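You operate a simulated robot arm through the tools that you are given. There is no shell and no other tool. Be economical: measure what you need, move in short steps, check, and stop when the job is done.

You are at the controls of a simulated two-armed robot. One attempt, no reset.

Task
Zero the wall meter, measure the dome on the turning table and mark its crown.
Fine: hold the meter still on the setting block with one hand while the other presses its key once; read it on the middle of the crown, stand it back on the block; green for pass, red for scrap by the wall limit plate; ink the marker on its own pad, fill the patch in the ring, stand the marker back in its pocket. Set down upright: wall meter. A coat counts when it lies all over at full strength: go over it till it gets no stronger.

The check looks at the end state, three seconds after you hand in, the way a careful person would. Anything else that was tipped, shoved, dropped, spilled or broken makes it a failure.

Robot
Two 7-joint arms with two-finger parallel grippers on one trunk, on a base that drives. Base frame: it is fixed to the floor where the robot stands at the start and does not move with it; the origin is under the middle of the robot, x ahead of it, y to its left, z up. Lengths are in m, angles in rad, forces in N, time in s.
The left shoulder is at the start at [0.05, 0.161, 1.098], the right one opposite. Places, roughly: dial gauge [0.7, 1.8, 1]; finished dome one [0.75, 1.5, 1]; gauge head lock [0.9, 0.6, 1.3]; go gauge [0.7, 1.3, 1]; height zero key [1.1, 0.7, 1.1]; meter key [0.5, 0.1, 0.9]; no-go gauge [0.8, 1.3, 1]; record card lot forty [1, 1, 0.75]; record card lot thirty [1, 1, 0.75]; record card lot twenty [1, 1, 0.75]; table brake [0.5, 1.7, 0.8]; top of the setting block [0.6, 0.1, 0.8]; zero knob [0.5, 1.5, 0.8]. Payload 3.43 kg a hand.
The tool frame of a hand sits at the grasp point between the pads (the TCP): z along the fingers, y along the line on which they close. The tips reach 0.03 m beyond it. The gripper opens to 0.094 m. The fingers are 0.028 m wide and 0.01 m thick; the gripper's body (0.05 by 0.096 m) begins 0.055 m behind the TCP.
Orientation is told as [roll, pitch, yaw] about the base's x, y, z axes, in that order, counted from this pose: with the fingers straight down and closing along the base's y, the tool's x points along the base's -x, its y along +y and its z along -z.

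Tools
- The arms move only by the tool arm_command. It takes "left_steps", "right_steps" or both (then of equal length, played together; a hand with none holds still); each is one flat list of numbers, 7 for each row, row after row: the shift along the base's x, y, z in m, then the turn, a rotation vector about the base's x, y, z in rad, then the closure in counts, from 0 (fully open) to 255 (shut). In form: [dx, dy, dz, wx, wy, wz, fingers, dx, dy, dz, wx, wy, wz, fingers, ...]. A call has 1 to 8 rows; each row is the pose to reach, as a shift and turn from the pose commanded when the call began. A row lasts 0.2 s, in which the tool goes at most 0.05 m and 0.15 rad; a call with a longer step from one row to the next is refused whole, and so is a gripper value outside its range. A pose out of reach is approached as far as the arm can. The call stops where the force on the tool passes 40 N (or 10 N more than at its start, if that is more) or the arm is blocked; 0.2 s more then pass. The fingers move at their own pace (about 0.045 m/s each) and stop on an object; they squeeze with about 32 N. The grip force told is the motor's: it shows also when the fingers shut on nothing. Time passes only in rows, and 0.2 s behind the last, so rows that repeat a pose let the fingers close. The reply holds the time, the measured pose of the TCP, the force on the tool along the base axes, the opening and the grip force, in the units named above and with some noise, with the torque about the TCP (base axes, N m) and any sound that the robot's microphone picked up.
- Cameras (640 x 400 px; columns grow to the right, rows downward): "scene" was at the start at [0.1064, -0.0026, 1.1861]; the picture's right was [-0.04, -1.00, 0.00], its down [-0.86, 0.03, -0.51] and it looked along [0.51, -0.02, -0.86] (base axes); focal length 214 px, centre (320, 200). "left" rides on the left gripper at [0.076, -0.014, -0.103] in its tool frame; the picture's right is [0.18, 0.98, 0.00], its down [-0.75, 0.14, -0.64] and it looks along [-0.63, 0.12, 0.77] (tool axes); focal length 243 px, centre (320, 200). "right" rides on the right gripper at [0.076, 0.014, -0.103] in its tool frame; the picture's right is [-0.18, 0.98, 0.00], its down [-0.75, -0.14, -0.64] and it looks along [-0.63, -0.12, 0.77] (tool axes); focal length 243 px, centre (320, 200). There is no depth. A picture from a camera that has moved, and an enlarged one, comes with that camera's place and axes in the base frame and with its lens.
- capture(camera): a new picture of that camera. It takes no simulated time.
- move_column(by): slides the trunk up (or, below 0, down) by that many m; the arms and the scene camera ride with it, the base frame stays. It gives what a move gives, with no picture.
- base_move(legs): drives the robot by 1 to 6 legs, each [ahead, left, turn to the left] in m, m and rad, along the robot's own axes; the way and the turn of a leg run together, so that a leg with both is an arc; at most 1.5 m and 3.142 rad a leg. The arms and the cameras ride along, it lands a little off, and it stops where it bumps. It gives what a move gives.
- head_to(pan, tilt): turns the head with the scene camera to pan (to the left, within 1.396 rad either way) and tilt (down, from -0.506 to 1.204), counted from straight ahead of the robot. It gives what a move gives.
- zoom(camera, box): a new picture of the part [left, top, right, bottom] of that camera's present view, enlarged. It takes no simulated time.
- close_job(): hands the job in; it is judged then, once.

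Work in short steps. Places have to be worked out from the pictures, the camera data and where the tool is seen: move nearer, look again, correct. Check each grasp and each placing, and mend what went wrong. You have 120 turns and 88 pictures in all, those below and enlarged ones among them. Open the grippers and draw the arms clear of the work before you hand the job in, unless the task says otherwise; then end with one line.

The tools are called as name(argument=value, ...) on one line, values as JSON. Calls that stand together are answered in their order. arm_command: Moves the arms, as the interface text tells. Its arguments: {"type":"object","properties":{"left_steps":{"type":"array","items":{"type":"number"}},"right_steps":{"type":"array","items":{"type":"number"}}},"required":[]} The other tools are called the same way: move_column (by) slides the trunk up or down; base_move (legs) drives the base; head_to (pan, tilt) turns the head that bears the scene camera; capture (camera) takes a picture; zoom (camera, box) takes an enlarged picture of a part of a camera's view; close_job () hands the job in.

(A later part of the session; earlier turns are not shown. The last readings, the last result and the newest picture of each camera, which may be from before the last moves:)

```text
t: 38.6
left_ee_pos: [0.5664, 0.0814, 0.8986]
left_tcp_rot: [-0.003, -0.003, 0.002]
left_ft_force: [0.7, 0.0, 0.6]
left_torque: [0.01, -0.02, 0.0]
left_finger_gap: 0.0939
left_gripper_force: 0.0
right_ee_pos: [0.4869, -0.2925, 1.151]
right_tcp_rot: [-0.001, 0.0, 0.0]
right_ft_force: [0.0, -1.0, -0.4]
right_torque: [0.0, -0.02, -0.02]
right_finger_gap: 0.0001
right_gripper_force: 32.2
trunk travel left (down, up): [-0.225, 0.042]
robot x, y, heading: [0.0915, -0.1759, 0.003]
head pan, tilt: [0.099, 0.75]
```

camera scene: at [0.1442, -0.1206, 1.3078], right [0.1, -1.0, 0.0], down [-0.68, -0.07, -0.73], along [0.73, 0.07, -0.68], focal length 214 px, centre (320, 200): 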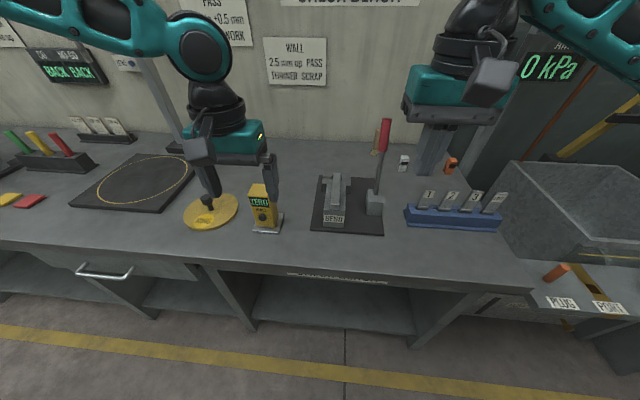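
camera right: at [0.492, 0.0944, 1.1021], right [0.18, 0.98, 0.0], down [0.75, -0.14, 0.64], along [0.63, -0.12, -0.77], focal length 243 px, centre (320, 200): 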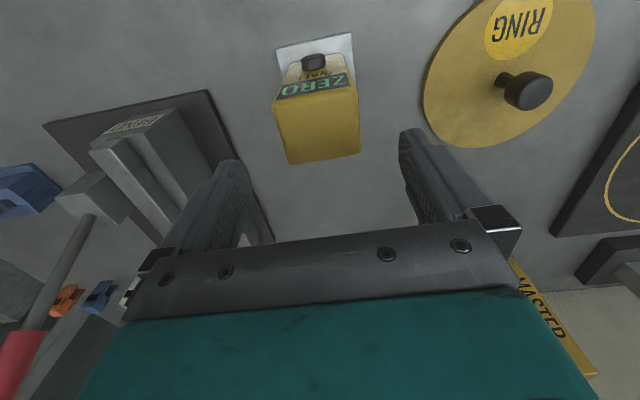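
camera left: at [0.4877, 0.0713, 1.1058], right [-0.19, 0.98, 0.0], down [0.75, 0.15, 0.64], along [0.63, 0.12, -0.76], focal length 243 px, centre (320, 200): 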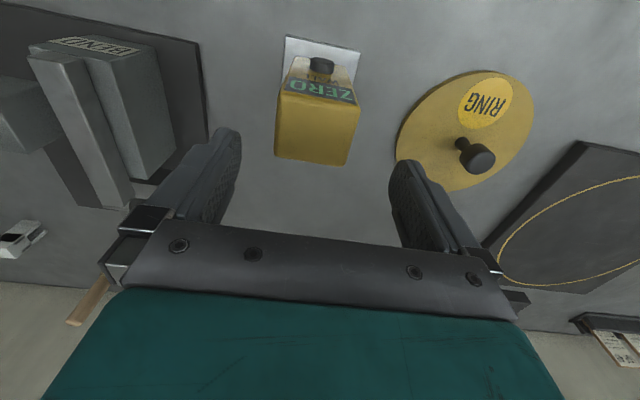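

In place. I close the left on the meter while tilting the right hand toward the key in free space.

arm_command(left_steps=[0, 0, 0, 0, 0, 0, 150, 0, 0, 0, 0, 0, 0, 255, 0, 0, 0, 0, 0, 0, 255, 0, 0, 0, 0, 0, 0, 255, 0, 0, 0, 0, 0, 0, 255, 0, 0, 0, 0, 0, 0, 255, 0, 0, 0, 0, 0, 0, 255], right_steps=[-0.01, 0.02, -0.02, 0.084, -0.109, 0, 255, -0.02, 0.04, -0.04, 0.168, -0.218, 0, 255, -0.03, 0.06, -0.06, 0.252, -0.327, 0, 255, -0.04, 0.08, -0.08, 0.336, -0.436, 0, 255, -0.05, 0.1, -0.1, 0.419, -0.545, 0, 255, -0.055, 0.12, -0.12, 0.503, -0.654, 0, 255, -0.057, 0.14, -0.15, 0.587, -0.763, 0, 255])

capture(camera="right")

capture(camera="left")

```text
t: 40.2
left_ee_pos: [0.5653, 0.0823, 0.9001]
left_tcp_rot: [-0.005, -0.004, 0.001]
left_ft_force: [0.1, -0.7, -0.1]
left_torque: [0.02, -0.03, 0.01]
left_finger_gap: 0.0621
left_gripper_force: 31.9
right_ee_pos: [0.4298, -0.1576, 1.0096]
right_tcp_rot: [0.675, -0.68, -0.25]
right_ft_force: [0.3, 0.7, 0.2]
right_torque: [0.0, -0.02, 0.01]
right_finger_gap: 0.0
right_gripper_force: 31.9
right hand out of reach, approached as far as the arm can: row 7
trunk travel left (down, up): [-0.225, 0.042]
robot x, y, heading: [0.0883, -0.18, 0.002]
head pan, tilt: [0.099, 0.75]
```

```text
64 pictures are left
camera right: at [0.3042, -0.1821, 1.0313], right [-0.05, 0.8, 0.59], down [0.19, -0.58, 0.79], along [0.98, 0.15, -0.13], focal length 243 px, centre (320, 200)
```

right: 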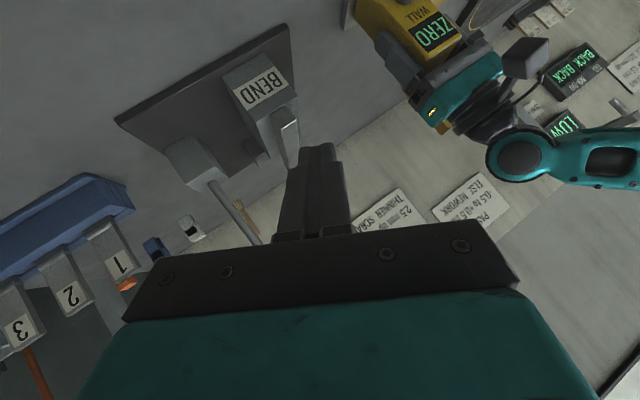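

```text
63 pictures are left
camera left: at [0.4896, 0.0678, 1.0027], right [-0.19, 0.98, 0.0], down [0.75, 0.14, 0.64], along [0.63, 0.12, -0.76], focal length 243 px, centre (320, 200)
```

left: 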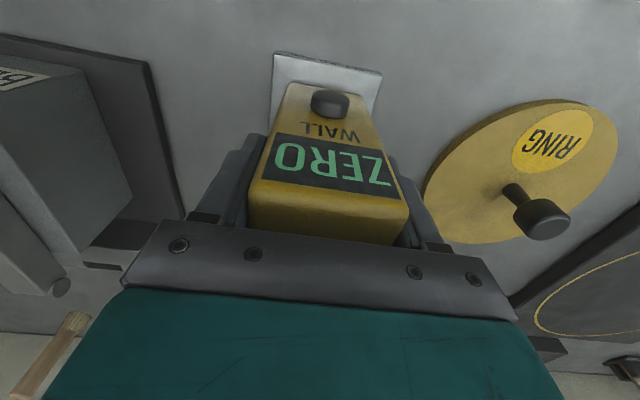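

Meter is gripped (62 mm). I move the right tip to about 5 cm before the key along its axis.

arm_command(right_steps=[0.0, 0.035, -0.02, 0, 0, 0, 255, 0.01, 0.075, -0.04, 0, 0, 0, 255, 0.02, 0.115, -0.06, 0, 0, 0, 255, 0.035, 0.155, -0.08, 0, 0, 0, 255, 0.052, 0.195, -0.096, 0, 0, 0, 255])

capture(camera="left")

capture(camera="right")

```text
t: 41.4
left_ee_pos: [0.5651, 0.0817, 0.8995]
left_tcp_rot: [-0.001, -0.004, 0.001]
left_ft_force: [0.8, -0.6, 0.6]
left_torque: [0.07, -0.01, 0.01]
left_finger_gap: 0.0622
left_gripper_force: 32.5
right_ee_pos: [0.4838, 0.0389, 0.9149]
right_tcp_rot: [0.719, -0.706, -0.278]
right_ft_force: [-0.2, 0.3, 0.3]
right_torque: [-0.01, 0.03, 0.01]
right_finger_gap: 0.0
right_gripper_force: 31.4
trunk travel left (down, up): [-0.225, 0.042]
robot x, y, heading: [0.0904, -0.1769, -0.001]
head pan, tilt: [0.099, 0.75]
```

```text
62 pictures are left
camera left: at [0.4896, 0.0679, 1.0027], right [-0.19, 0.98, 0.0], down [0.75, 0.14, 0.64], along [0.63, 0.12, -0.76], focal length 243 px, centre (320, 200)
```

left: 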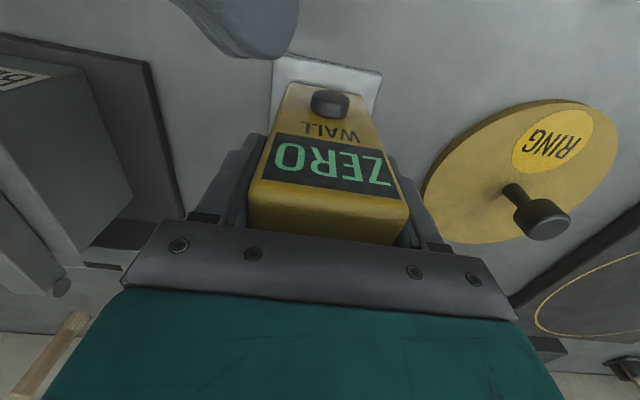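

```text
61 pictures are left
camera right: at [0.3589, 0.0139, 0.9311], right [-0.07, 0.79, 0.61], down [0.16, -0.6, 0.79], along [0.98, 0.15, -0.09], focal length 243 px, centre (320, 200)
```

right: 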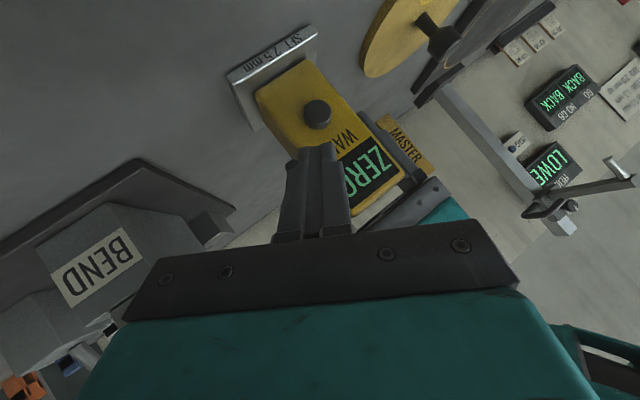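

Key at [0.531, 0.081, 0.861]; the tip is ~5 cm off. I set the tip right in front of the key (≈1.5 cm clear), then push in +x.

arm_command(right_steps=[0.0, 0.015, -0.02, 0, 0, 0, 255, 0.0, 0.031, -0.039, 0, 0, 0, 255])

capture(camera="left")

```text
t: 42.0
left_ee_pos: [0.5649, 0.0815, 0.9003]
left_tcp_rot: [-0.002, -0.002, 0.002]
left_ft_force: [-0.4, 0.3, -0.4]
left_torque: [0.07, 0.01, 0.0]
left_finger_gap: 0.0622
left_gripper_force: 32.2
right_ee_pos: [0.4855, 0.0675, 0.877]
right_tcp_rot: [0.72, -0.709, -0.277]
right_ft_force: [-0.2, -0.3, 0.1]
right_torque: [-0.04, 0.03, 0.0]
right_finger_gap: 0.0001
right_gripper_force: 32.4
trunk travel left (down, up): [-0.225, 0.042]
robot x, y, heading: [0.0916, -0.1741, 0.004]
head pan, tilt: [0.099, 0.75]
```

```text
60 pictures are left
camera left: at [0.4895, 0.0679, 1.0027], right [-0.19, 0.98, 0.0], down [0.75, 0.14, 0.64], along [0.63, 0.12, -0.76], focal length 243 px, centre (320, 200)
```

left: 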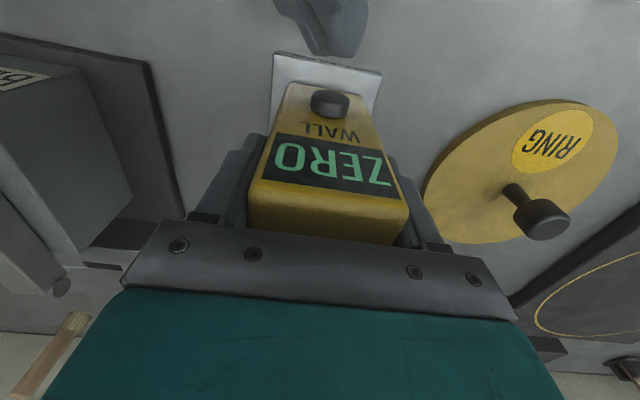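

Aligned in front of the key. I push forward slowly.

arm_command(right_steps=[0.005, 0, 0, 0, 0, 0, 255, 0.01, 0, 0, 0, 0, 0, 255, 0.014, 0, 0, 0, 0, 0, 255])

capture(camera="left")

```text
t: 42.8
left_ee_pos: [0.5656, 0.0818, 0.9008]
left_tcp_rot: [-0.004, -0.003, 0.003]
left_ft_force: [1.0, -0.2, -0.3]
left_torque: [0.05, -0.03, -0.02]
left_finger_gap: 0.0622
left_gripper_force: 31.8
right_ee_pos: [0.4979, 0.0665, 0.8758]
right_tcp_rot: [0.721, -0.707, -0.278]
right_ft_force: [0.2, -0.4, 0.2]
right_torque: [0.04, 0.0, -0.04]
right_finger_gap: 0.0
right_gripper_force: 31.7
trunk travel left (down, up): [-0.225, 0.042]
robot x, y, heading: [0.0904, -0.1797, -0.001]
head pan, tilt: [0.099, 0.75]
```

```text
59 pictures are left
camera left: at [0.4896, 0.0678, 1.0027], right [-0.19, 0.98, 0.0], down [0.75, 0.14, 0.64], along [0.63, 0.12, -0.76], focal length 243 px, centre (320, 200)
```

left: 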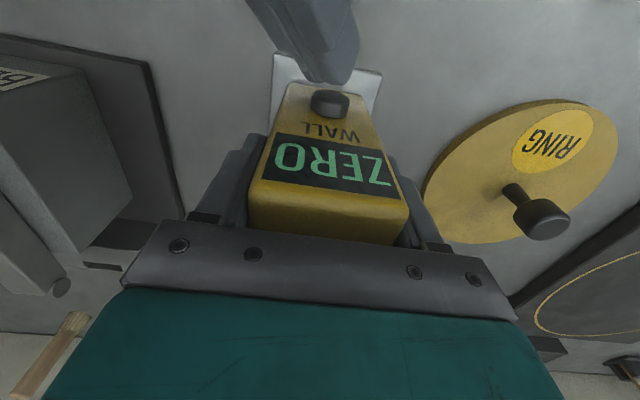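

No contact yet. I push a few millimetres more.

arm_command(right_steps=[0.003, 0, 0, 0, 0, 0, 255, 0.006, 0, 0, 0, 0, 0, 255, 0.009, 0, 0, 0, 0, 0, 255])

capture(camera="left")

```text
t: 43.6
left_ee_pos: [0.5651, 0.0822, 0.8993]
left_tcp_rot: [-0.005, -0.004, 0.001]
left_ft_force: [2.3, -0.8, 0.8]
left_torque: [0.04, -0.01, 0.01]
left_finger_gap: 0.0621
left_gripper_force: 31.7
right_ee_pos: [0.5047, 0.0671, 0.8765]
right_tcp_rot: [0.72, -0.707, -0.275]
right_ft_force: [-3.7, -0.2, 0.5]
right_torque: [-0.02, 0.0, 0.02]
right_finger_gap: 0.0
right_gripper_force: 32.2
trunk travel left (down, up): [-0.225, 0.042]
robot x, y, heading: [0.0881, -0.1737, -0.001]
head pan, tilt: [0.099, 0.75]
heard: click
```

```text
58 pictures are left
camera left: at [0.4897, 0.0679, 1.0027], right [-0.19, 0.98, 0.0], down [0.75, 0.14, 0.64], along [0.63, 0.12, -0.76], focal length 243 px, centre (320, 200)
```

left: 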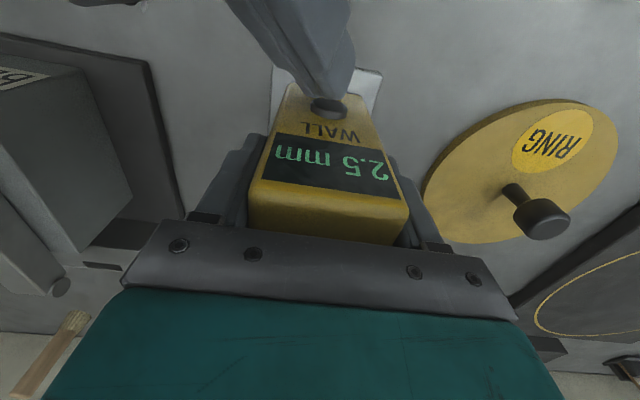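

A click, and the meter shows 2.5 mm. I retract the right hand straight back, then straighten it clear to the right.

arm_command(right_steps=[-0.02, 0, 0, 0, 0, 0, 255, -0.04, -0.03, 0.01, 0, 0, 0, 255, -0.05, -0.07, 0.03, 0, 0, 0, 255, -0.06, -0.11, 0.06, 0, 0, 0, 255, -0.07, -0.15, 0.09, 0, 0, 0, 255, -0.07, -0.19, 0.11, 0, 0, 0, 255, -0.07, -0.23, 0.13, 0, 0, 0, 255])

arm_command(right_steps=[0.0, -0.01, 0.02, -0.084, 0.109, 0, 255, 0.0, -0.02, 0.04, -0.168, 0.218, 0, 255, 0.0, -0.03, 0.06, -0.252, 0.327, 0, 255, 0.0, -0.04, 0.08, -0.336, 0.436, 0, 255, 0.0, -0.05, 0.1, -0.419, 0.545, 0, 255, 0, -0.06, 0.12, -0.503, 0.654, 0, 255, 0, -0.07, 0.14, -0.587, 0.763, 0, 255])

head_to(pan=1.1, tilt=0.35)

zoom(camera="scene", box=[220, 100, 480, 262])

```text
refused: row 4 steps farther than a row can; nothing moved
```

```text
t: 44.3
left_ee_pos: [0.5695, 0.081, 0.9036]
left_tcp_rot: [-0.007, -0.015, 0.005]
left_ft_force: [1.4, 1.7, -1.9]
left_torque: [-0.15, 0.24, -0.09]
left_finger_gap: 0.0625
left_gripper_force: 31.7
right_ee_pos: [0.5004, 0.0412, 0.913]
right_tcp_rot: [0.408, -0.486, -0.093]
right_ft_force: [-2.1, -2.1, -0.6]
right_torque: [0.13, -0.16, 0.01]
right_finger_gap: 0.0001
right_gripper_force: 32.1
trunk travel left (down, up): [-0.225, 0.042]
robot x, y, heading: [0.092, -0.1777, -0.006]
head pan, tilt: [0.099, 0.75]
stopped in row 3 (right hand): the force on the tool passed its limit (the readings are from after the stop); the commanded pose is now the measured one
```

```text
t: 45.5
left_ee_pos: [0.572, 0.0814, 0.9055]
left_tcp_rot: [-0.008, -0.015, 0.006]
left_ft_force: [1.8, 2.8, 0.0]
left_torque: [-0.47, 0.54, -0.22]
left_finger_gap: 0.0621
left_gripper_force: 31.9
right_ee_pos: [0.5006, 0.041, 0.9133]
right_tcp_rot: [0.407, -0.489, -0.095]
right_ft_force: [-2.3, -3.6, -2.3]
right_torque: [0.33, -0.32, 0.14]
right_finger_gap: 0.0
right_gripper_force: 32.5
trunk travel left (down, up): [-0.225, 0.042]
robot x, y, heading: [0.094, -0.1732, -0.002]
head pan, tilt: [1.1, 0.351]
```

```text
2.46 times, centred on (350, 181) of scene
camera zoom: at [0.1732, -0.0945, 1.3434], right [0.89, -0.46, 0.0], down [-0.16, -0.31, -0.94], along [0.43, 0.84, -0.34], focal length 528 px, centre (246, 247)
```

zoom: 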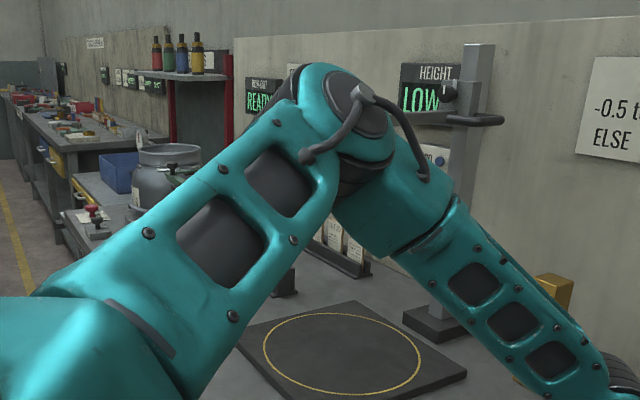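

The refused retract left the next call turning the hand in place and it brushed the left hand; no second click was heard. I look before backing off.

capture(camera="left")

capture(camera="right")

```text
56 pictures are left
camera left: at [0.4934, 0.067, 1.0073], right [-0.19, 0.98, -0.01], down [0.74, 0.15, 0.65], along [0.64, 0.12, -0.76], focal length 243 px, centre (320, 200)
```

left: 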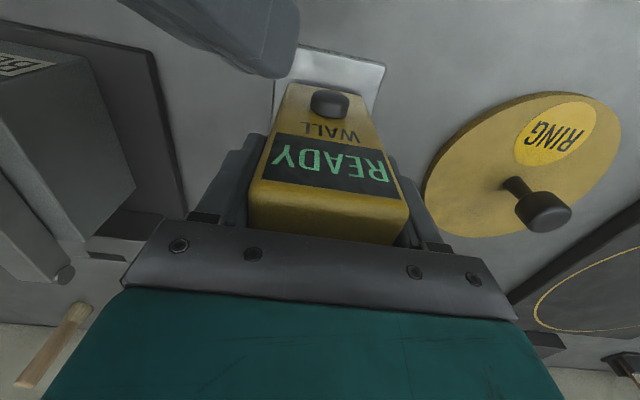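

```text
55 pictures are left
camera right: at [0.3839, 0.0231, 0.9652], right [0.06, 0.9, 0.43], down [0.38, -0.42, 0.82], along [0.92, 0.11, -0.37], focal length 243 px, centre (320, 200)
```

right: 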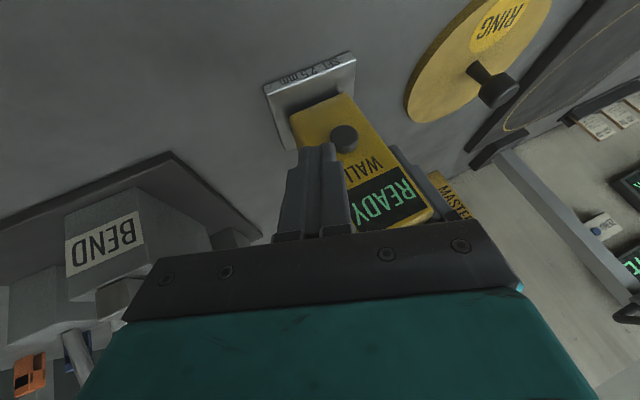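

The meter now shows READY (zeroed, lifted a few mm). I back the right hand away.

arm_command(right_steps=[-0.015, -0.02, -0.005, 0, 0, 0, 255, -0.035, -0.05, -0.005, 0, 0, 0, 255, -0.05, -0.09, 0.0, 0, 0, 0, 255, -0.06, -0.13, 0.02, 0, 0, 0, 255, -0.07, -0.17, 0.04, 0, 0, 0, 255, -0.07, -0.21, 0.06, 0, 0, 0, 255, -0.07, -0.25, 0.08, 0, 0, 0, 255])

```text
t: 47.1
left_ee_pos: [0.5705, 0.0808, 0.9054]
left_tcp_rot: [-0.007, -0.016, 0.004]
left_ft_force: [0.4, -0.7, -2.9]
left_torque: [0.06, -0.02, 0.03]
left_finger_gap: 0.0621
left_gripper_force: 31.9
right_ee_pos: [0.431, -0.2109, 0.9929]
right_tcp_rot: [0.411, -0.491, -0.094]
right_ft_force: [-0.8, -0.1, -0.6]
right_torque: [0.01, 0.02, 0.03]
right_finger_gap: 0.0001
right_gripper_force: 32.1
trunk travel left (down, up): [-0.225, 0.042]
robot x, y, heading: [0.0903, -0.1747, -0.0]
head pan, tilt: [1.1, 0.351]
```

Now I lift the meter straight up and pull it back, straightening the right hand as well.

arm_command(left_steps=[0, 0, 0.03, 0, 0.016, 0, 255, 0, 0, 0.07, 0, 0.016, 0, 255, 0, 0.0, 0.11, 0, 0.016, 0, 255, -0.03, 0.02, 0.14, 0, 0.016, 0, 255, -0.07, 0.04, 0.15, 0, 0.016, 0, 255, -0.11, 0.05, 0.15, 0, 0.016, 0, 255, -0.14, 0.06, 0.15, 0, 0.016, 0, 255], right_steps=[0, 0, 0.02, -0.065, 0.08, 0.012, 255, 0, 0, 0.04, -0.13, 0.16, 0.024, 255, 0, 0, 0.06, -0.19, 0.24, 0.036, 255, 0, 0, 0.08, -0.26, 0.32, 0.05, 255, 0, -0.02, 0.1, -0.32, 0.4, 0.06, 255, 0, -0.04, 0.12, -0.38, 0.47, 0.07, 255, 0, -0.05, 0.14, -0.38, 0.47, 0.07, 255])

capture(camera="left")

```text
t: 48.8
left_ee_pos: [0.4283, 0.1412, 1.0573]
left_tcp_rot: [-0.007, 0.001, 0.005]
left_ft_force: [-1.6, -0.8, -2.7]
left_torque: [-0.03, -0.06, -0.01]
left_finger_gap: 0.0624
left_gripper_force: 31.4
right_ee_pos: [0.4302, -0.2585, 1.1315]
right_tcp_rot: [0.018, -0.013, 0.081]
right_ft_force: [0.0, -0.7, -0.2]
right_torque: [0.04, -0.02, 0.01]
right_finger_gap: 0.0
right_gripper_force: 32.1
trunk travel left (down, up): [-0.225, 0.042]
robot x, y, heading: [0.0917, -0.175, -0.001]
head pan, tilt: [1.1, 0.351]
```

```text
54 pictures are left
camera left: at [0.3526, 0.1271, 1.1594], right [-0.19, 0.98, -0.01], down [0.75, 0.15, 0.64], along [0.63, 0.12, -0.77], focal length 243 px, centre (320, 200)
```

left: 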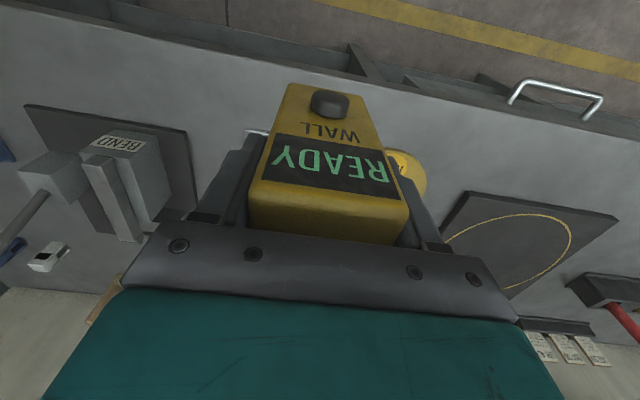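

Meter carried upright. I back off from the bench and drive left to look at the turning table.

base_move(legs=[[-0.12, 0, 0], [0, 1.0, 0]])

head_to(pan=0.9, tilt=0.4)

capture(camera="scene")

```text
t: 54.7
left_ee_pos: [0.3049, 1.128, 1.0564]
left_tcp_rot: [-0.007, 0.001, 0.01]
left_ft_force: [0.7, -0.1, -2.9]
left_torque: [-0.01, -0.03, 0.0]
left_finger_gap: 0.0622
left_gripper_force: 31.7
right_ee_pos: [0.3083, 0.7286, 1.1317]
right_tcp_rot: [0.018, -0.015, 0.085]
right_ft_force: [-0.5, -0.5, -0.5]
right_torque: [-0.01, 0.01, -0.02]
right_finger_gap: 0.0001
right_gripper_force: 32.0
trunk travel left (down, up): [-0.225, 0.042]
robot x, y, heading: [-0.0317, 0.8038, 0.003]
head pan, tilt: [1.1, 0.351]
```

```text
t: 55.4
left_ee_pos: [0.3051, 1.1265, 1.0561]
left_tcp_rot: [-0.006, 0.002, 0.011]
left_ft_force: [0.3, 0.9, -2.6]
left_torque: [-0.02, -0.03, 0.0]
left_finger_gap: 0.0621
left_gripper_force: 31.4
right_ee_pos: [0.3075, 0.7273, 1.1314]
right_tcp_rot: [0.016, -0.016, 0.085]
right_ft_force: [0.6, -0.4, -0.3]
right_torque: [0.0, -0.01, 0.0]
right_finger_gap: 0.0
right_gripper_force: 32.1
trunk travel left (down, up): [-0.225, 0.042]
robot x, y, heading: [-0.0321, 0.8077, 0.006]
head pan, tilt: [0.901, 0.4]
```

```text
53 pictures are left
camera scene: at [0.0651, 0.8804, 1.3389], right [0.79, -0.62, 0.0], down [-0.24, -0.31, -0.92], along [0.57, 0.72, -0.39], focal length 214 px, centre (320, 200)
```

scene: 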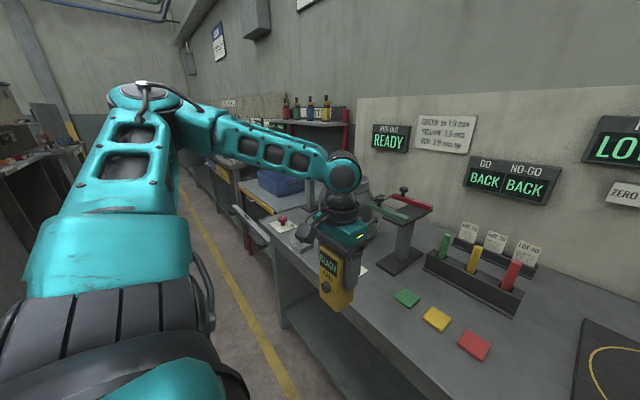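

The turning table is hidden behind the arm; I drive another 0.55 m left and look ahead.

base_move(legs=[[0, 0.55, 0]])

head_to(pan=0.1, tilt=0.65)

capture(camera="scene")

```text
t: 58.6
left_ee_pos: [0.3027, 1.6844, 1.0554]
left_tcp_rot: [-0.007, 0.003, 0.009]
left_ft_force: [-0.2, 1.0, -2.9]
left_torque: [-0.01, -0.03, -0.01]
left_finger_gap: 0.0619
left_gripper_force: 31.7
right_ee_pos: [0.3049, 1.2867, 1.131]
right_tcp_rot: [0.016, -0.014, 0.085]
right_ft_force: [-0.7, 0.9, -0.1]
right_torque: [-0.04, 0.01, 0.0]
right_finger_gap: 0.0
right_gripper_force: 31.2
trunk travel left (down, up): [-0.225, 0.042]
robot x, y, heading: [-0.0333, 1.3679, 0.002]
head pan, tilt: [0.901, 0.4]
```

```text
t: 59.8
left_ee_pos: [0.3029, 1.6846, 1.0562]
left_tcp_rot: [-0.007, 0.002, 0.011]
left_ft_force: [-0.2, -1.1, -3.5]
left_torque: [-0.02, -0.01, 0.03]
left_finger_gap: 0.062
left_gripper_force: 32.5
right_ee_pos: [0.3067, 1.2848, 1.1321]
right_tcp_rot: [0.017, -0.014, 0.084]
right_ft_force: [0.0, -0.5, 0.4]
right_torque: [0.01, 0.01, -0.04]
right_finger_gap: 0.0001
right_gripper_force: 32.3
trunk travel left (down, up): [-0.225, 0.042]
robot x, y, heading: [-0.0351, 1.3631, 0.001]
head pan, tilt: [0.099, 0.649]
```

```text
52 pictures are left
camera scene: at [0.092, 1.3743, 1.3164], right [0.1, -0.99, 0.0], down [-0.6, -0.06, -0.8], along [0.79, 0.08, -0.6], focal length 214 px, centre (320, 200)
```

scene: 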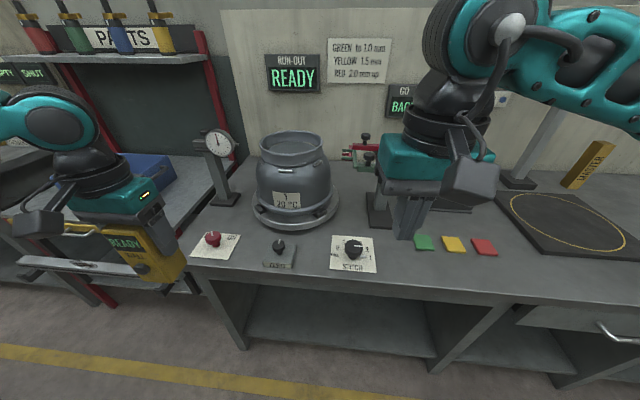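

The dome stands on the turning table ahead. I zoom on it.

zoom(camera="scene", box=[230, 110, 390, 280])

```text
2.35 times, centred on (310, 195) of scene
camera zoom: at [0.092, 1.3743, 1.3164], right [0.1, -0.99, 0.0], down [-0.6, -0.06, -0.8], along [0.79, 0.08, -0.6], focal length 505 px, centre (344, 212)
```

zoom: 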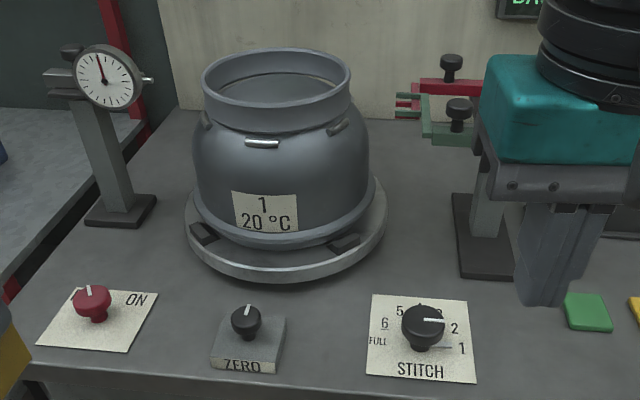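

The "dome" is a vessel whose crown sits inside a collar (rim top ≈ z 1.06, centre ≈ [0.715, 1.53]). I raise the trunk fully and drive closer, then look into the collar.

move_column(by=0.04)

base_move(legs=[[0.19, -0.04, 0]])

head_to(pan=0.4, tilt=0.7)

capture(camera="scene")

```text
t: 60.6
left_ee_pos: [0.3031, 1.6844, 1.0948]
left_tcp_rot: [-0.007, 0.002, 0.011]
left_ft_force: [-0.4, 0.1, -1.8]
left_torque: [0.0, -0.02, -0.03]
left_finger_gap: 0.0622
left_gripper_force: 31.9
right_ee_pos: [0.3063, 1.285, 1.1721]
right_tcp_rot: [0.017, -0.014, 0.083]
right_ft_force: [0.5, -0.3, -0.3]
right_torque: [-0.01, 0.04, -0.03]
right_finger_gap: 0.0001
right_gripper_force: 31.8
trunk travel left (down, up): [-0.265, 0.002]
robot x, y, heading: [-0.036, 1.367, 0.004]
head pan, tilt: [0.099, 0.649]
```

```text
t: 62.2
left_ee_pos: [0.4968, 1.6444, 1.0954]
left_tcp_rot: [-0.008, 0.001, 0.008]
left_ft_force: [-0.5, 0.4, -2.3]
left_torque: [-0.02, -0.03, 0.0]
left_finger_gap: 0.0619
left_gripper_force: 32.3
right_ee_pos: [0.4988, 1.2444, 1.1715]
right_tcp_rot: [0.017, -0.015, 0.081]
right_ft_force: [0.2, 0.0, -1.1]
right_torque: [-0.02, 0.03, -0.03]
right_finger_gap: 0.0001
right_gripper_force: 31.9
trunk travel left (down, up): [-0.265, 0.002]
robot x, y, heading: [0.1591, 1.3262, 0.006]
head pan, tilt: [0.099, 0.649]
```

```text
t: 63.0
left_ee_pos: [0.4962, 1.6439, 1.0954]
left_tcp_rot: [-0.007, 0.003, 0.008]
left_ft_force: [0.6, 0.0, -2.9]
left_torque: [0.03, -0.01, 0.0]
left_finger_gap: 0.0621
left_gripper_force: 31.5
right_ee_pos: [0.4981, 1.2447, 1.1713]
right_tcp_rot: [0.017, -0.015, 0.082]
right_ft_force: [0.3, 0.3, 0.0]
right_torque: [0.02, 0.02, -0.02]
right_finger_gap: 0.0
right_gripper_force: 31.9
trunk travel left (down, up): [-0.265, 0.002]
robot x, y, heading: [0.1581, 1.3248, -0.004]
head pan, tilt: [0.4, 0.7]
```

```text
50 pictures are left
camera scene: at [0.2766, 1.3582, 1.3521], right [0.39, -0.92, 0.0], down [-0.59, -0.25, -0.76], along [0.7, 0.3, -0.64], focal length 214 px, centre (320, 200)
```

scene: 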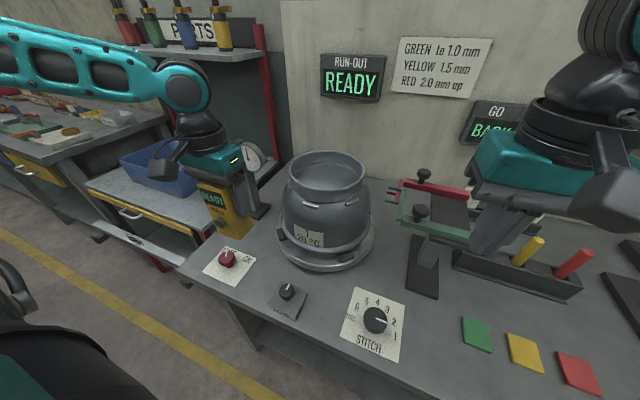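

Zooming into the collar.

zoom(camera="scene", box=[275, 135, 385, 205])

```text
5.71 times, centred on (330, 170) of scene
camera zoom: at [0.2766, 1.3582, 1.3521], right [0.39, -0.92, 0.0], down [-0.59, -0.25, -0.76], along [0.7, 0.3, -0.64], focal length 1226 px, centre (263, 371)
```

zoom: 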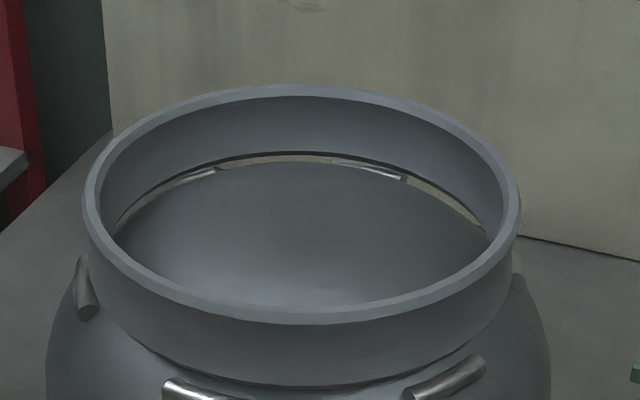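

The crown is the curved surface inside the collar (rim radius ≈0.098). I raise the meter and bring it toward the crown at a safe height (bottom > 1.08).

arm_command(left_steps=[0.0, 0.0, 0.045, 0, 0, 0, 255, 0.0, -0.0, 0.085, 0, 0, 0, 255, 0.04, -0.02, 0.085, 0, 0, 0, 255, 0.08, -0.04, 0.085, 0, 0, 0, 255, 0.12, -0.06, 0.085, 0, 0, 0, 255, 0.16, -0.08, 0.085, 0, 0, 0, 255, 0.2, -0.1, 0.085, 0, 0, 0, 255, 0.225, -0.12, 0.085, 0, 0, 0, 255])

capture(camera="left")

```text
t: 64.8
left_ee_pos: [0.6966, 1.541, 1.1793]
left_tcp_rot: [-0.004, 0.001, 0.008]
left_ft_force: [-1.1, 0.3, -2.0]
left_torque: [0.02, -0.03, -0.01]
left_finger_gap: 0.0622
left_gripper_force: 31.6
left hand out of reach, approached as far as the arm can: row 8
right_ee_pos: [0.4975, 1.2442, 1.1725]
right_tcp_rot: [0.017, -0.015, 0.082]
right_ft_force: [-0.1, -0.1, -0.4]
right_torque: [0.01, 0.01, 0.01]
right_finger_gap: 0.0
right_gripper_force: 32.1
trunk travel left (down, up): [-0.265, 0.002]
robot x, y, heading: [0.1559, 1.3255, -0.0]
head pan, tilt: [0.4, 0.7]
```

```text
48 pictures are left
camera left: at [0.6217, 1.5263, 1.2818], right [-0.19, 0.98, -0.01], down [0.75, 0.15, 0.64], along [0.63, 0.12, -0.77], focal length 243 px, centre (320, 200)
```

left: 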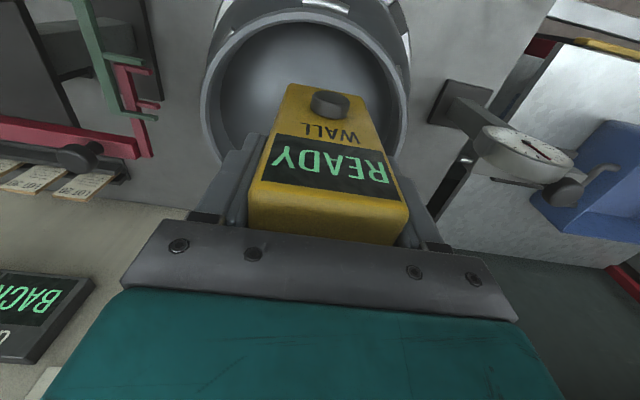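

Collar centre computes to ≈[0.726, 1.526]. I let the base cover the last 3 cm, since the arm is at its limit.

base_move(legs=[[0.045, -0.02, 0]])

capture(camera="left")

capture(camera="scene")

```text
t: 65.6
left_ee_pos: [0.7046, 1.5388, 1.1781]
left_tcp_rot: [-0.007, 0.001, 0.016]
left_ft_force: [-1.4, 0.1, -2.4]
left_torque: [0.0, -0.04, 0.0]
left_finger_gap: 0.062
left_gripper_force: 31.7
right_ee_pos: [0.5058, 1.2415, 1.1715]
right_tcp_rot: [0.018, -0.015, 0.087]
right_ft_force: [0.2, -0.4, -0.2]
right_torque: [-0.02, -0.04, -0.01]
right_finger_gap: 0.0001
right_gripper_force: 32.3
trunk travel left (down, up): [-0.265, 0.002]
robot x, y, heading: [0.1633, 1.3194, 0.003]
head pan, tilt: [0.4, 0.7]
stopped in leg 1: the robot was blocked; the commanded pose is now the measured one
```

```text
47 pictures are left
camera left: at [0.6293, 1.5236, 1.2811], right [-0.2, 0.98, -0.01], down [0.75, 0.16, 0.64], along [0.63, 0.12, -0.77], focal length 243 px, centre (320, 200)
```

left: 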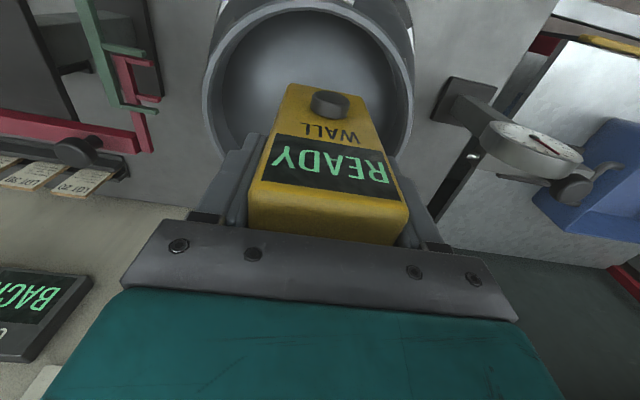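

```text
46 pictures are left
camera scene: at [0.2838, 1.3536, 1.352], right [0.4, -0.92, 0.0], down [-0.59, -0.25, -0.76], along [0.7, 0.3, -0.64], focal length 214 px, centre (320, 200)
```

scene: 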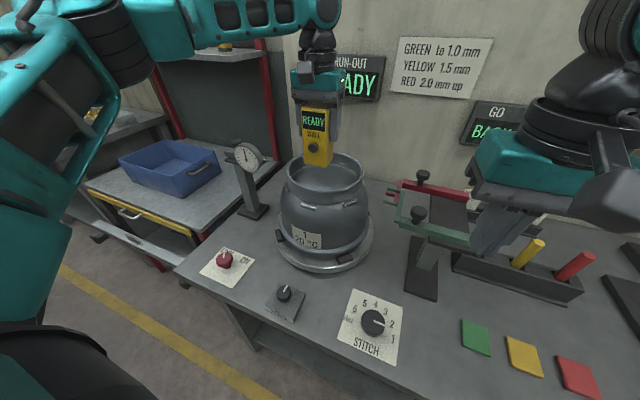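

The bench blocks the base. Reach improves farther out to the side, so I shift the base right 0.08 and extend the arm back over the crown.

base_move(legs=[[-0.01, 0, 0], [0, -0.08, 0]])

arm_command(left_steps=[0.005, 0.035, 0.0, 0, 0, 0, 255, 0.015, 0.07, 0.0, 0, 0, 0, 255, 0.03, 0.07, 0.0, 0, 0, 0, 255])

```text
t: 67.0
left_ee_pos: [0.6943, 1.4576, 1.1786]
left_tcp_rot: [-0.005, 0.001, 0.017]
left_ft_force: [0.3, 0.7, -2.0]
left_torque: [0.04, 0.01, -0.04]
left_finger_gap: 0.0622
left_gripper_force: 31.4
right_ee_pos: [0.4972, 1.1612, 1.1724]
right_tcp_rot: [0.019, -0.013, 0.09]
right_ft_force: [0.0, -0.4, -0.1]
right_torque: [0.0, 0.01, 0.01]
right_finger_gap: 0.0
right_gripper_force: 32.4
trunk travel left (down, up): [-0.265, 0.002]
robot x, y, heading: [0.1583, 1.2378, 0.006]
head pan, tilt: [0.4, 0.7]
```

```text
t: 67.8
left_ee_pos: [0.7246, 1.5291, 1.1788]
left_tcp_rot: [-0.006, -0.001, 0.017]
left_ft_force: [-0.3, -0.2, -2.6]
left_torque: [0.01, 0.01, -0.02]
left_finger_gap: 0.062
left_gripper_force: 32.4
right_ee_pos: [0.4976, 1.1608, 1.1711]
right_tcp_rot: [0.018, -0.015, 0.089]
right_ft_force: [-0.3, 0.1, -0.9]
right_torque: [-0.02, -0.01, 0.0]
right_finger_gap: 0.0
right_gripper_force: 32.2
trunk travel left (down, up): [-0.265, 0.002]
robot x, y, heading: [0.1564, 1.24, 0.007]
head pan, tilt: [0.4, 0.7]
```

Now over [0.7246, 1.529]. A left-camera look to refine the collar centre before lowering.

capture(camera="left")

zoom(camera="scene", box=[240, 60, 400, 160])

```text
45 pictures are left
camera left: at [0.649, 1.5134, 1.2821], right [-0.2, 0.98, -0.01], down [0.75, 0.16, 0.64], along [0.63, 0.12, -0.77], focal length 243 px, centre (320, 200)
```

left: 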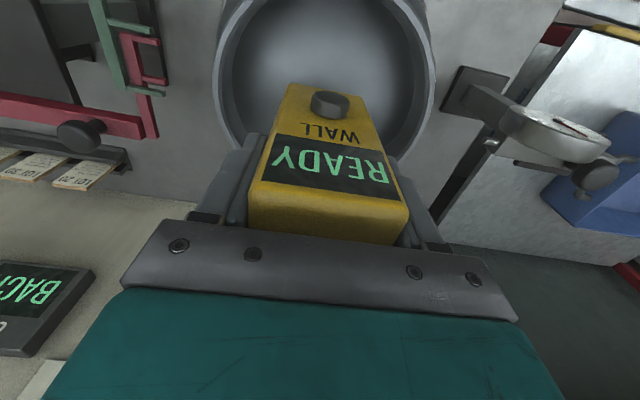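

```text
4.00 times, centred on (320, 110) of scene
camera zoom: at [0.275, 1.2728, 1.352], right [0.4, -0.92, 0.0], down [-0.59, -0.26, -0.76], along [0.7, 0.3, -0.64], focal length 858 px, centre (320, 560)
```

zoom: 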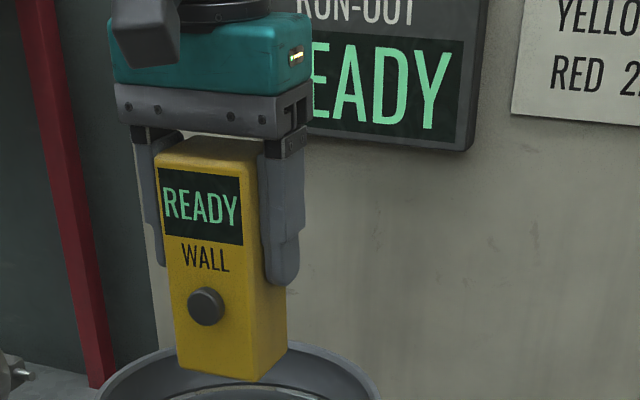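

Collar centre ≈[0.728, 1.529]; the meter is within a few mm. I lower it gently 5 cm.

arm_command(left_steps=[0.003, 0, -0.015, 0.006, 0, -0.015, 255, 0.003, 0, -0.03, 0.006, 0, -0.015, 255, 0.003, 0, -0.042, 0.006, 0, -0.015, 255, 0.003, 0, -0.05, 0.006, 0, -0.015, 255])

zoom(camera="scene", box=[240, 80, 400, 180])

```text
t: 68.8
left_ee_pos: [0.7274, 1.5278, 1.1286]
left_tcp_rot: [-0.002, 0.0, 0.002]
left_ft_force: [0.7, 0.5, -2.6]
left_torque: [-0.01, -0.03, -0.05]
left_finger_gap: 0.0621
left_gripper_force: 31.9
right_ee_pos: [0.4974, 1.1603, 1.1715]
right_tcp_rot: [0.017, -0.016, 0.089]
right_ft_force: [-0.4, -0.3, -1.1]
right_torque: [0.0, 0.0, -0.03]
right_finger_gap: 0.0
right_gripper_force: 32.1
trunk travel left (down, up): [-0.265, 0.002]
robot x, y, heading: [0.1572, 1.236, 0.008]
head pan, tilt: [0.4, 0.7]
```

```text
4.00 times, centred on (320, 130) of scene
camera zoom: at [0.2743, 1.2731, 1.352], right [0.4, -0.92, 0.0], down [-0.59, -0.26, -0.76], along [0.7, 0.3, -0.64], focal length 858 px, centre (320, 480)
```

zoom: 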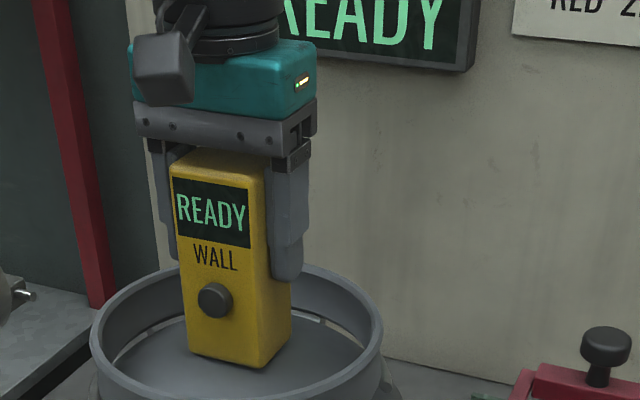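

Entered the collar, centred. I lower in 3–4 mm rows until contact shows.

arm_command(left_steps=[0, 0, -0.004, 0, 0, 0, 255, 0, 0, -0.008, 0, 0, 0, 255, 0, 0, -0.012, 0, 0, 0, 255])

zoom(camera="scene", box=[240, 80, 400, 180])

```text
t: 69.6
left_ee_pos: [0.7276, 1.5272, 1.1216]
left_tcp_rot: [-0.002, -0.009, 0.002]
left_ft_force: [1.8, 5.5, 26.1]
left_torque: [0.36, -0.04, 0.01]
left_finger_gap: 0.0621
left_gripper_force: 32.4
right_ee_pos: [0.4951, 1.1603, 1.1724]
right_tcp_rot: [0.017, -0.017, 0.089]
right_ft_force: [0.7, 1.0, 0.4]
right_torque: [-0.04, 0.0, -0.03]
right_finger_gap: 0.0
right_gripper_force: 31.7
trunk travel left (down, up): [-0.265, 0.002]
robot x, y, heading: [0.1555, 1.2389, 0.011]
head pan, tilt: [0.4, 0.7]
```

```text
4.00 times, centred on (320, 130) of scene
camera zoom: at [0.2718, 1.2724, 1.3526], right [0.4, -0.92, 0.0], down [-0.59, -0.26, -0.77], along [0.7, 0.3, -0.64], focal length 858 px, centre (320, 480)
```

zoom: 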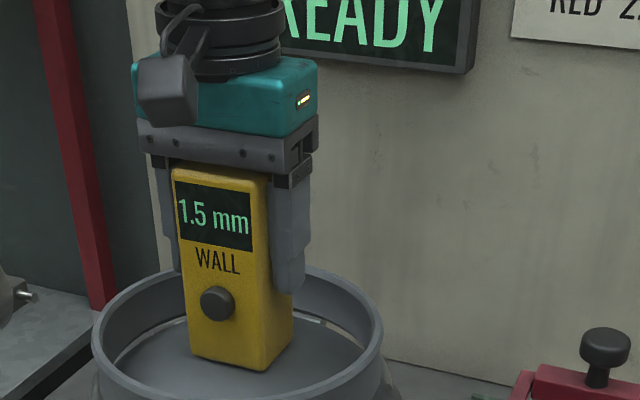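

It reads 1.5 mm with full contact. I ease the pressure a few mm and re-read.

arm_command(left_steps=[0, 0, 0.003, 0, 0, 0, 255, 0, 0, 0.0045, 0, 0, 0, 255])

capture(camera="left")

```text
t: 70.2
left_ee_pos: [0.7272, 1.5273, 1.12]
left_tcp_rot: [-0.004, -0.002, -0.001]
left_ft_force: [5.4, 0.5, 11.4]
left_torque: [0.08, -0.73, 0.02]
left_finger_gap: 0.062
left_gripper_force: 32.1
right_ee_pos: [0.497, 1.1604, 1.1723]
right_tcp_rot: [0.018, -0.017, 0.088]
right_ft_force: [0.3, 0.3, 0.6]
right_torque: [0.0, 0.01, -0.03]
right_finger_gap: 0.0
right_gripper_force: 31.7
trunk travel left (down, up): [-0.265, 0.002]
robot x, y, heading: [0.1578, 1.2374, 0.007]
head pan, tilt: [0.4, 0.7]
```

```text
41 pictures are left
camera left: at [0.6514, 1.5132, 1.2239], right [-0.18, 0.98, 0.0], down [0.75, 0.14, 0.64], along [0.63, 0.12, -0.77], focal length 243 px, centre (320, 200)
```

left: 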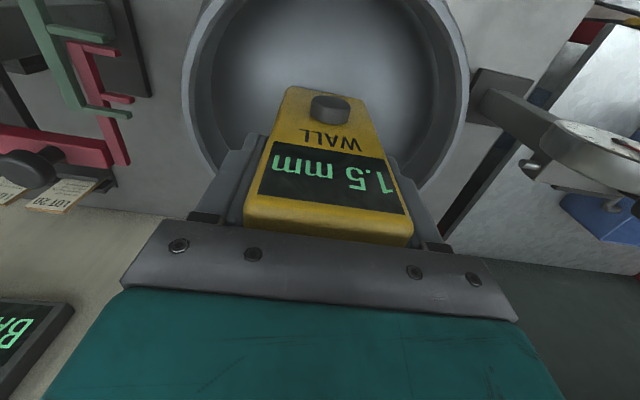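

1.5 mm is under 2.5: scrap, so red. I lift the meter out and retreat.

arm_command(left_steps=[0, 0, 0.02, 0, 0, 0, 255, 0, 0, 0.045, 0, 0, 0, 255, 0, 0, 0.065, 0, 0, 0, 255, -0.03, 0.02, 0.065, 0, 0, 0, 255, -0.07, 0.04, 0.065, 0, 0, 0, 255, -0.11, 0.06, 0.065, 0, 0, 0, 255, -0.15, 0.08, 0.06, 0, 0, 0, 255, -0.19, 0.09, 0.05, 0, 0, 0, 255])

capture(camera="left")

zoom(camera="scene", box=[180, 60, 420, 210])

```text
t: 72.0
left_ee_pos: [0.5362, 1.619, 1.1712]
left_tcp_rot: [-0.004, 0.0, -0.001]
left_ft_force: [-0.7, -0.5, -3.2]
left_torque: [0.02, -0.04, 0.01]
left_finger_gap: 0.062
left_gripper_force: 31.5
right_ee_pos: [0.4957, 1.162, 1.1727]
right_tcp_rot: [0.018, -0.016, 0.089]
right_ft_force: [0.1, 0.6, 0.4]
right_torque: [-0.04, -0.03, -0.02]
right_finger_gap: 0.0001
right_gripper_force: 32.1
trunk travel left (down, up): [-0.265, 0.002]
robot x, y, heading: [0.1568, 1.241, 0.009]
head pan, tilt: [0.4, 0.7]
```

```text
40 pictures are left
camera left: at [0.4609, 1.605, 1.2742], right [-0.18, 0.98, 0.0], down [0.75, 0.14, 0.64], along [0.63, 0.12, -0.77], focal length 243 px, centre (320, 200)
```

left: 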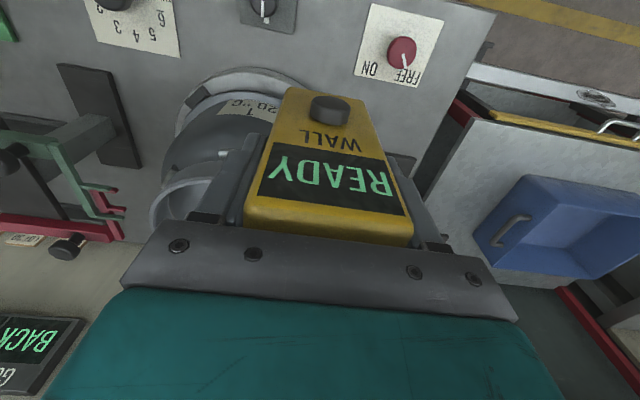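

```text
2.67 times, centred on (300, 135) of scene
camera zoom: at [0.2734, 1.2737, 1.3522], right [0.4, -0.92, 0.0], down [-0.59, -0.26, -0.77], along [0.7, 0.3, -0.64], focal length 572 px, centre (373, 373)
```

zoom: 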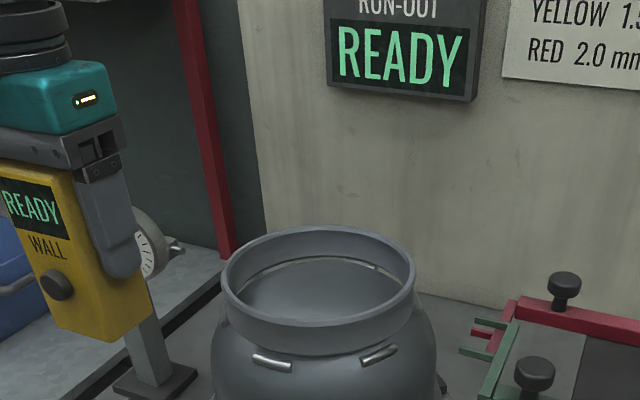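

The meter is lifted out, still well gripped. I drive back to the setting block and lower the trunk to the earlier height.

base_move(legs=[[-0.19, 0, 0], [0, -1.41, -0.009]])

move_column(by=-0.04)

head_to(pan=0.45, tilt=0.7)

capture(camera="scene")

```text
t: 80.1
left_ee_pos: [0.3514, 0.2175, 1.1719]
left_tcp_rot: [-0.003, 0.0, -0.023]
left_ft_force: [0.2, 0.3, -2.5]
left_torque: [0.02, 0.0, -0.01]
left_finger_gap: 0.0618
left_gripper_force: 31.6
right_ee_pos: [0.2991, -0.2388, 1.1729]
right_tcp_rot: [0.018, -0.015, 0.064]
right_ft_force: [1.0, 0.1, 0.2]
right_torque: [0.0, 0.01, 0.0]
right_finger_gap: 0.0003
right_gripper_force: 32.0
trunk travel left (down, up): [-0.265, 0.002]
robot x, y, heading: [-0.0421, -0.1514, -0.011]
head pan, tilt: [0.4, 0.7]
```

```text
t: 81.0
left_ee_pos: [0.351, 0.2178, 1.1318]
left_tcp_rot: [-0.002, 0.001, -0.024]
left_ft_force: [-0.4, 0.7, -1.6]
left_torque: [-0.03, -0.01, 0.05]
left_finger_gap: 0.0622
left_gripper_force: 32.4
right_ee_pos: [0.298, -0.2396, 1.1315]
right_tcp_rot: [0.017, -0.016, 0.065]
right_ft_force: [1.1, 0.2, 0.3]
right_torque: [0.0, -0.01, -0.01]
right_finger_gap: 0.0002
right_gripper_force: 32.2
trunk travel left (down, up): [-0.225, 0.042]
robot x, y, heading: [-0.0434, -0.1546, -0.019]
head pan, tilt: [0.4, 0.7]
```

```text
t: 81.6
left_ee_pos: [0.3507, 0.2169, 1.1314]
left_tcp_rot: [-0.001, -0.001, -0.021]
left_ft_force: [-0.2, -0.4, -2.8]
left_torque: [-0.01, -0.01, -0.01]
left_finger_gap: 0.0622
left_gripper_force: 31.9
right_ee_pos: [0.2987, -0.2391, 1.1318]
right_tcp_rot: [0.018, -0.015, 0.064]
right_ft_force: [0.5, -0.5, 0.6]
right_torque: [0.03, 0.02, 0.03]
right_finger_gap: 0.0001
right_gripper_force: 32.0
trunk travel left (down, up): [-0.225, 0.042]
robot x, y, heading: [-0.0392, -0.1517, -0.019]
head pan, tilt: [0.45, 0.7]
```

```text
38 pictures are left
camera scene: at [0.0774, -0.1178, 1.312], right [0.42, -0.91, 0.0], down [-0.58, -0.27, -0.76], along [0.69, 0.32, -0.64], focal length 214 px, centre (320, 200)
```

scene: 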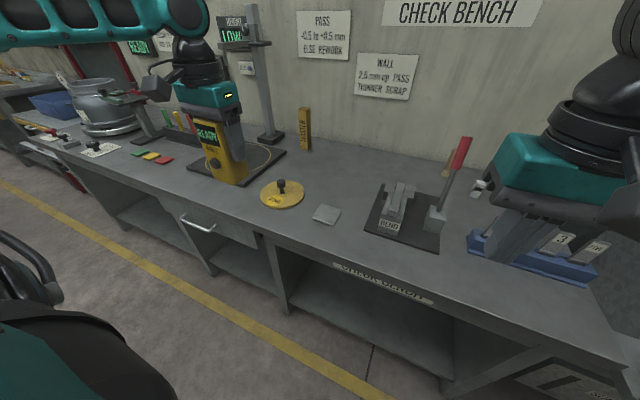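

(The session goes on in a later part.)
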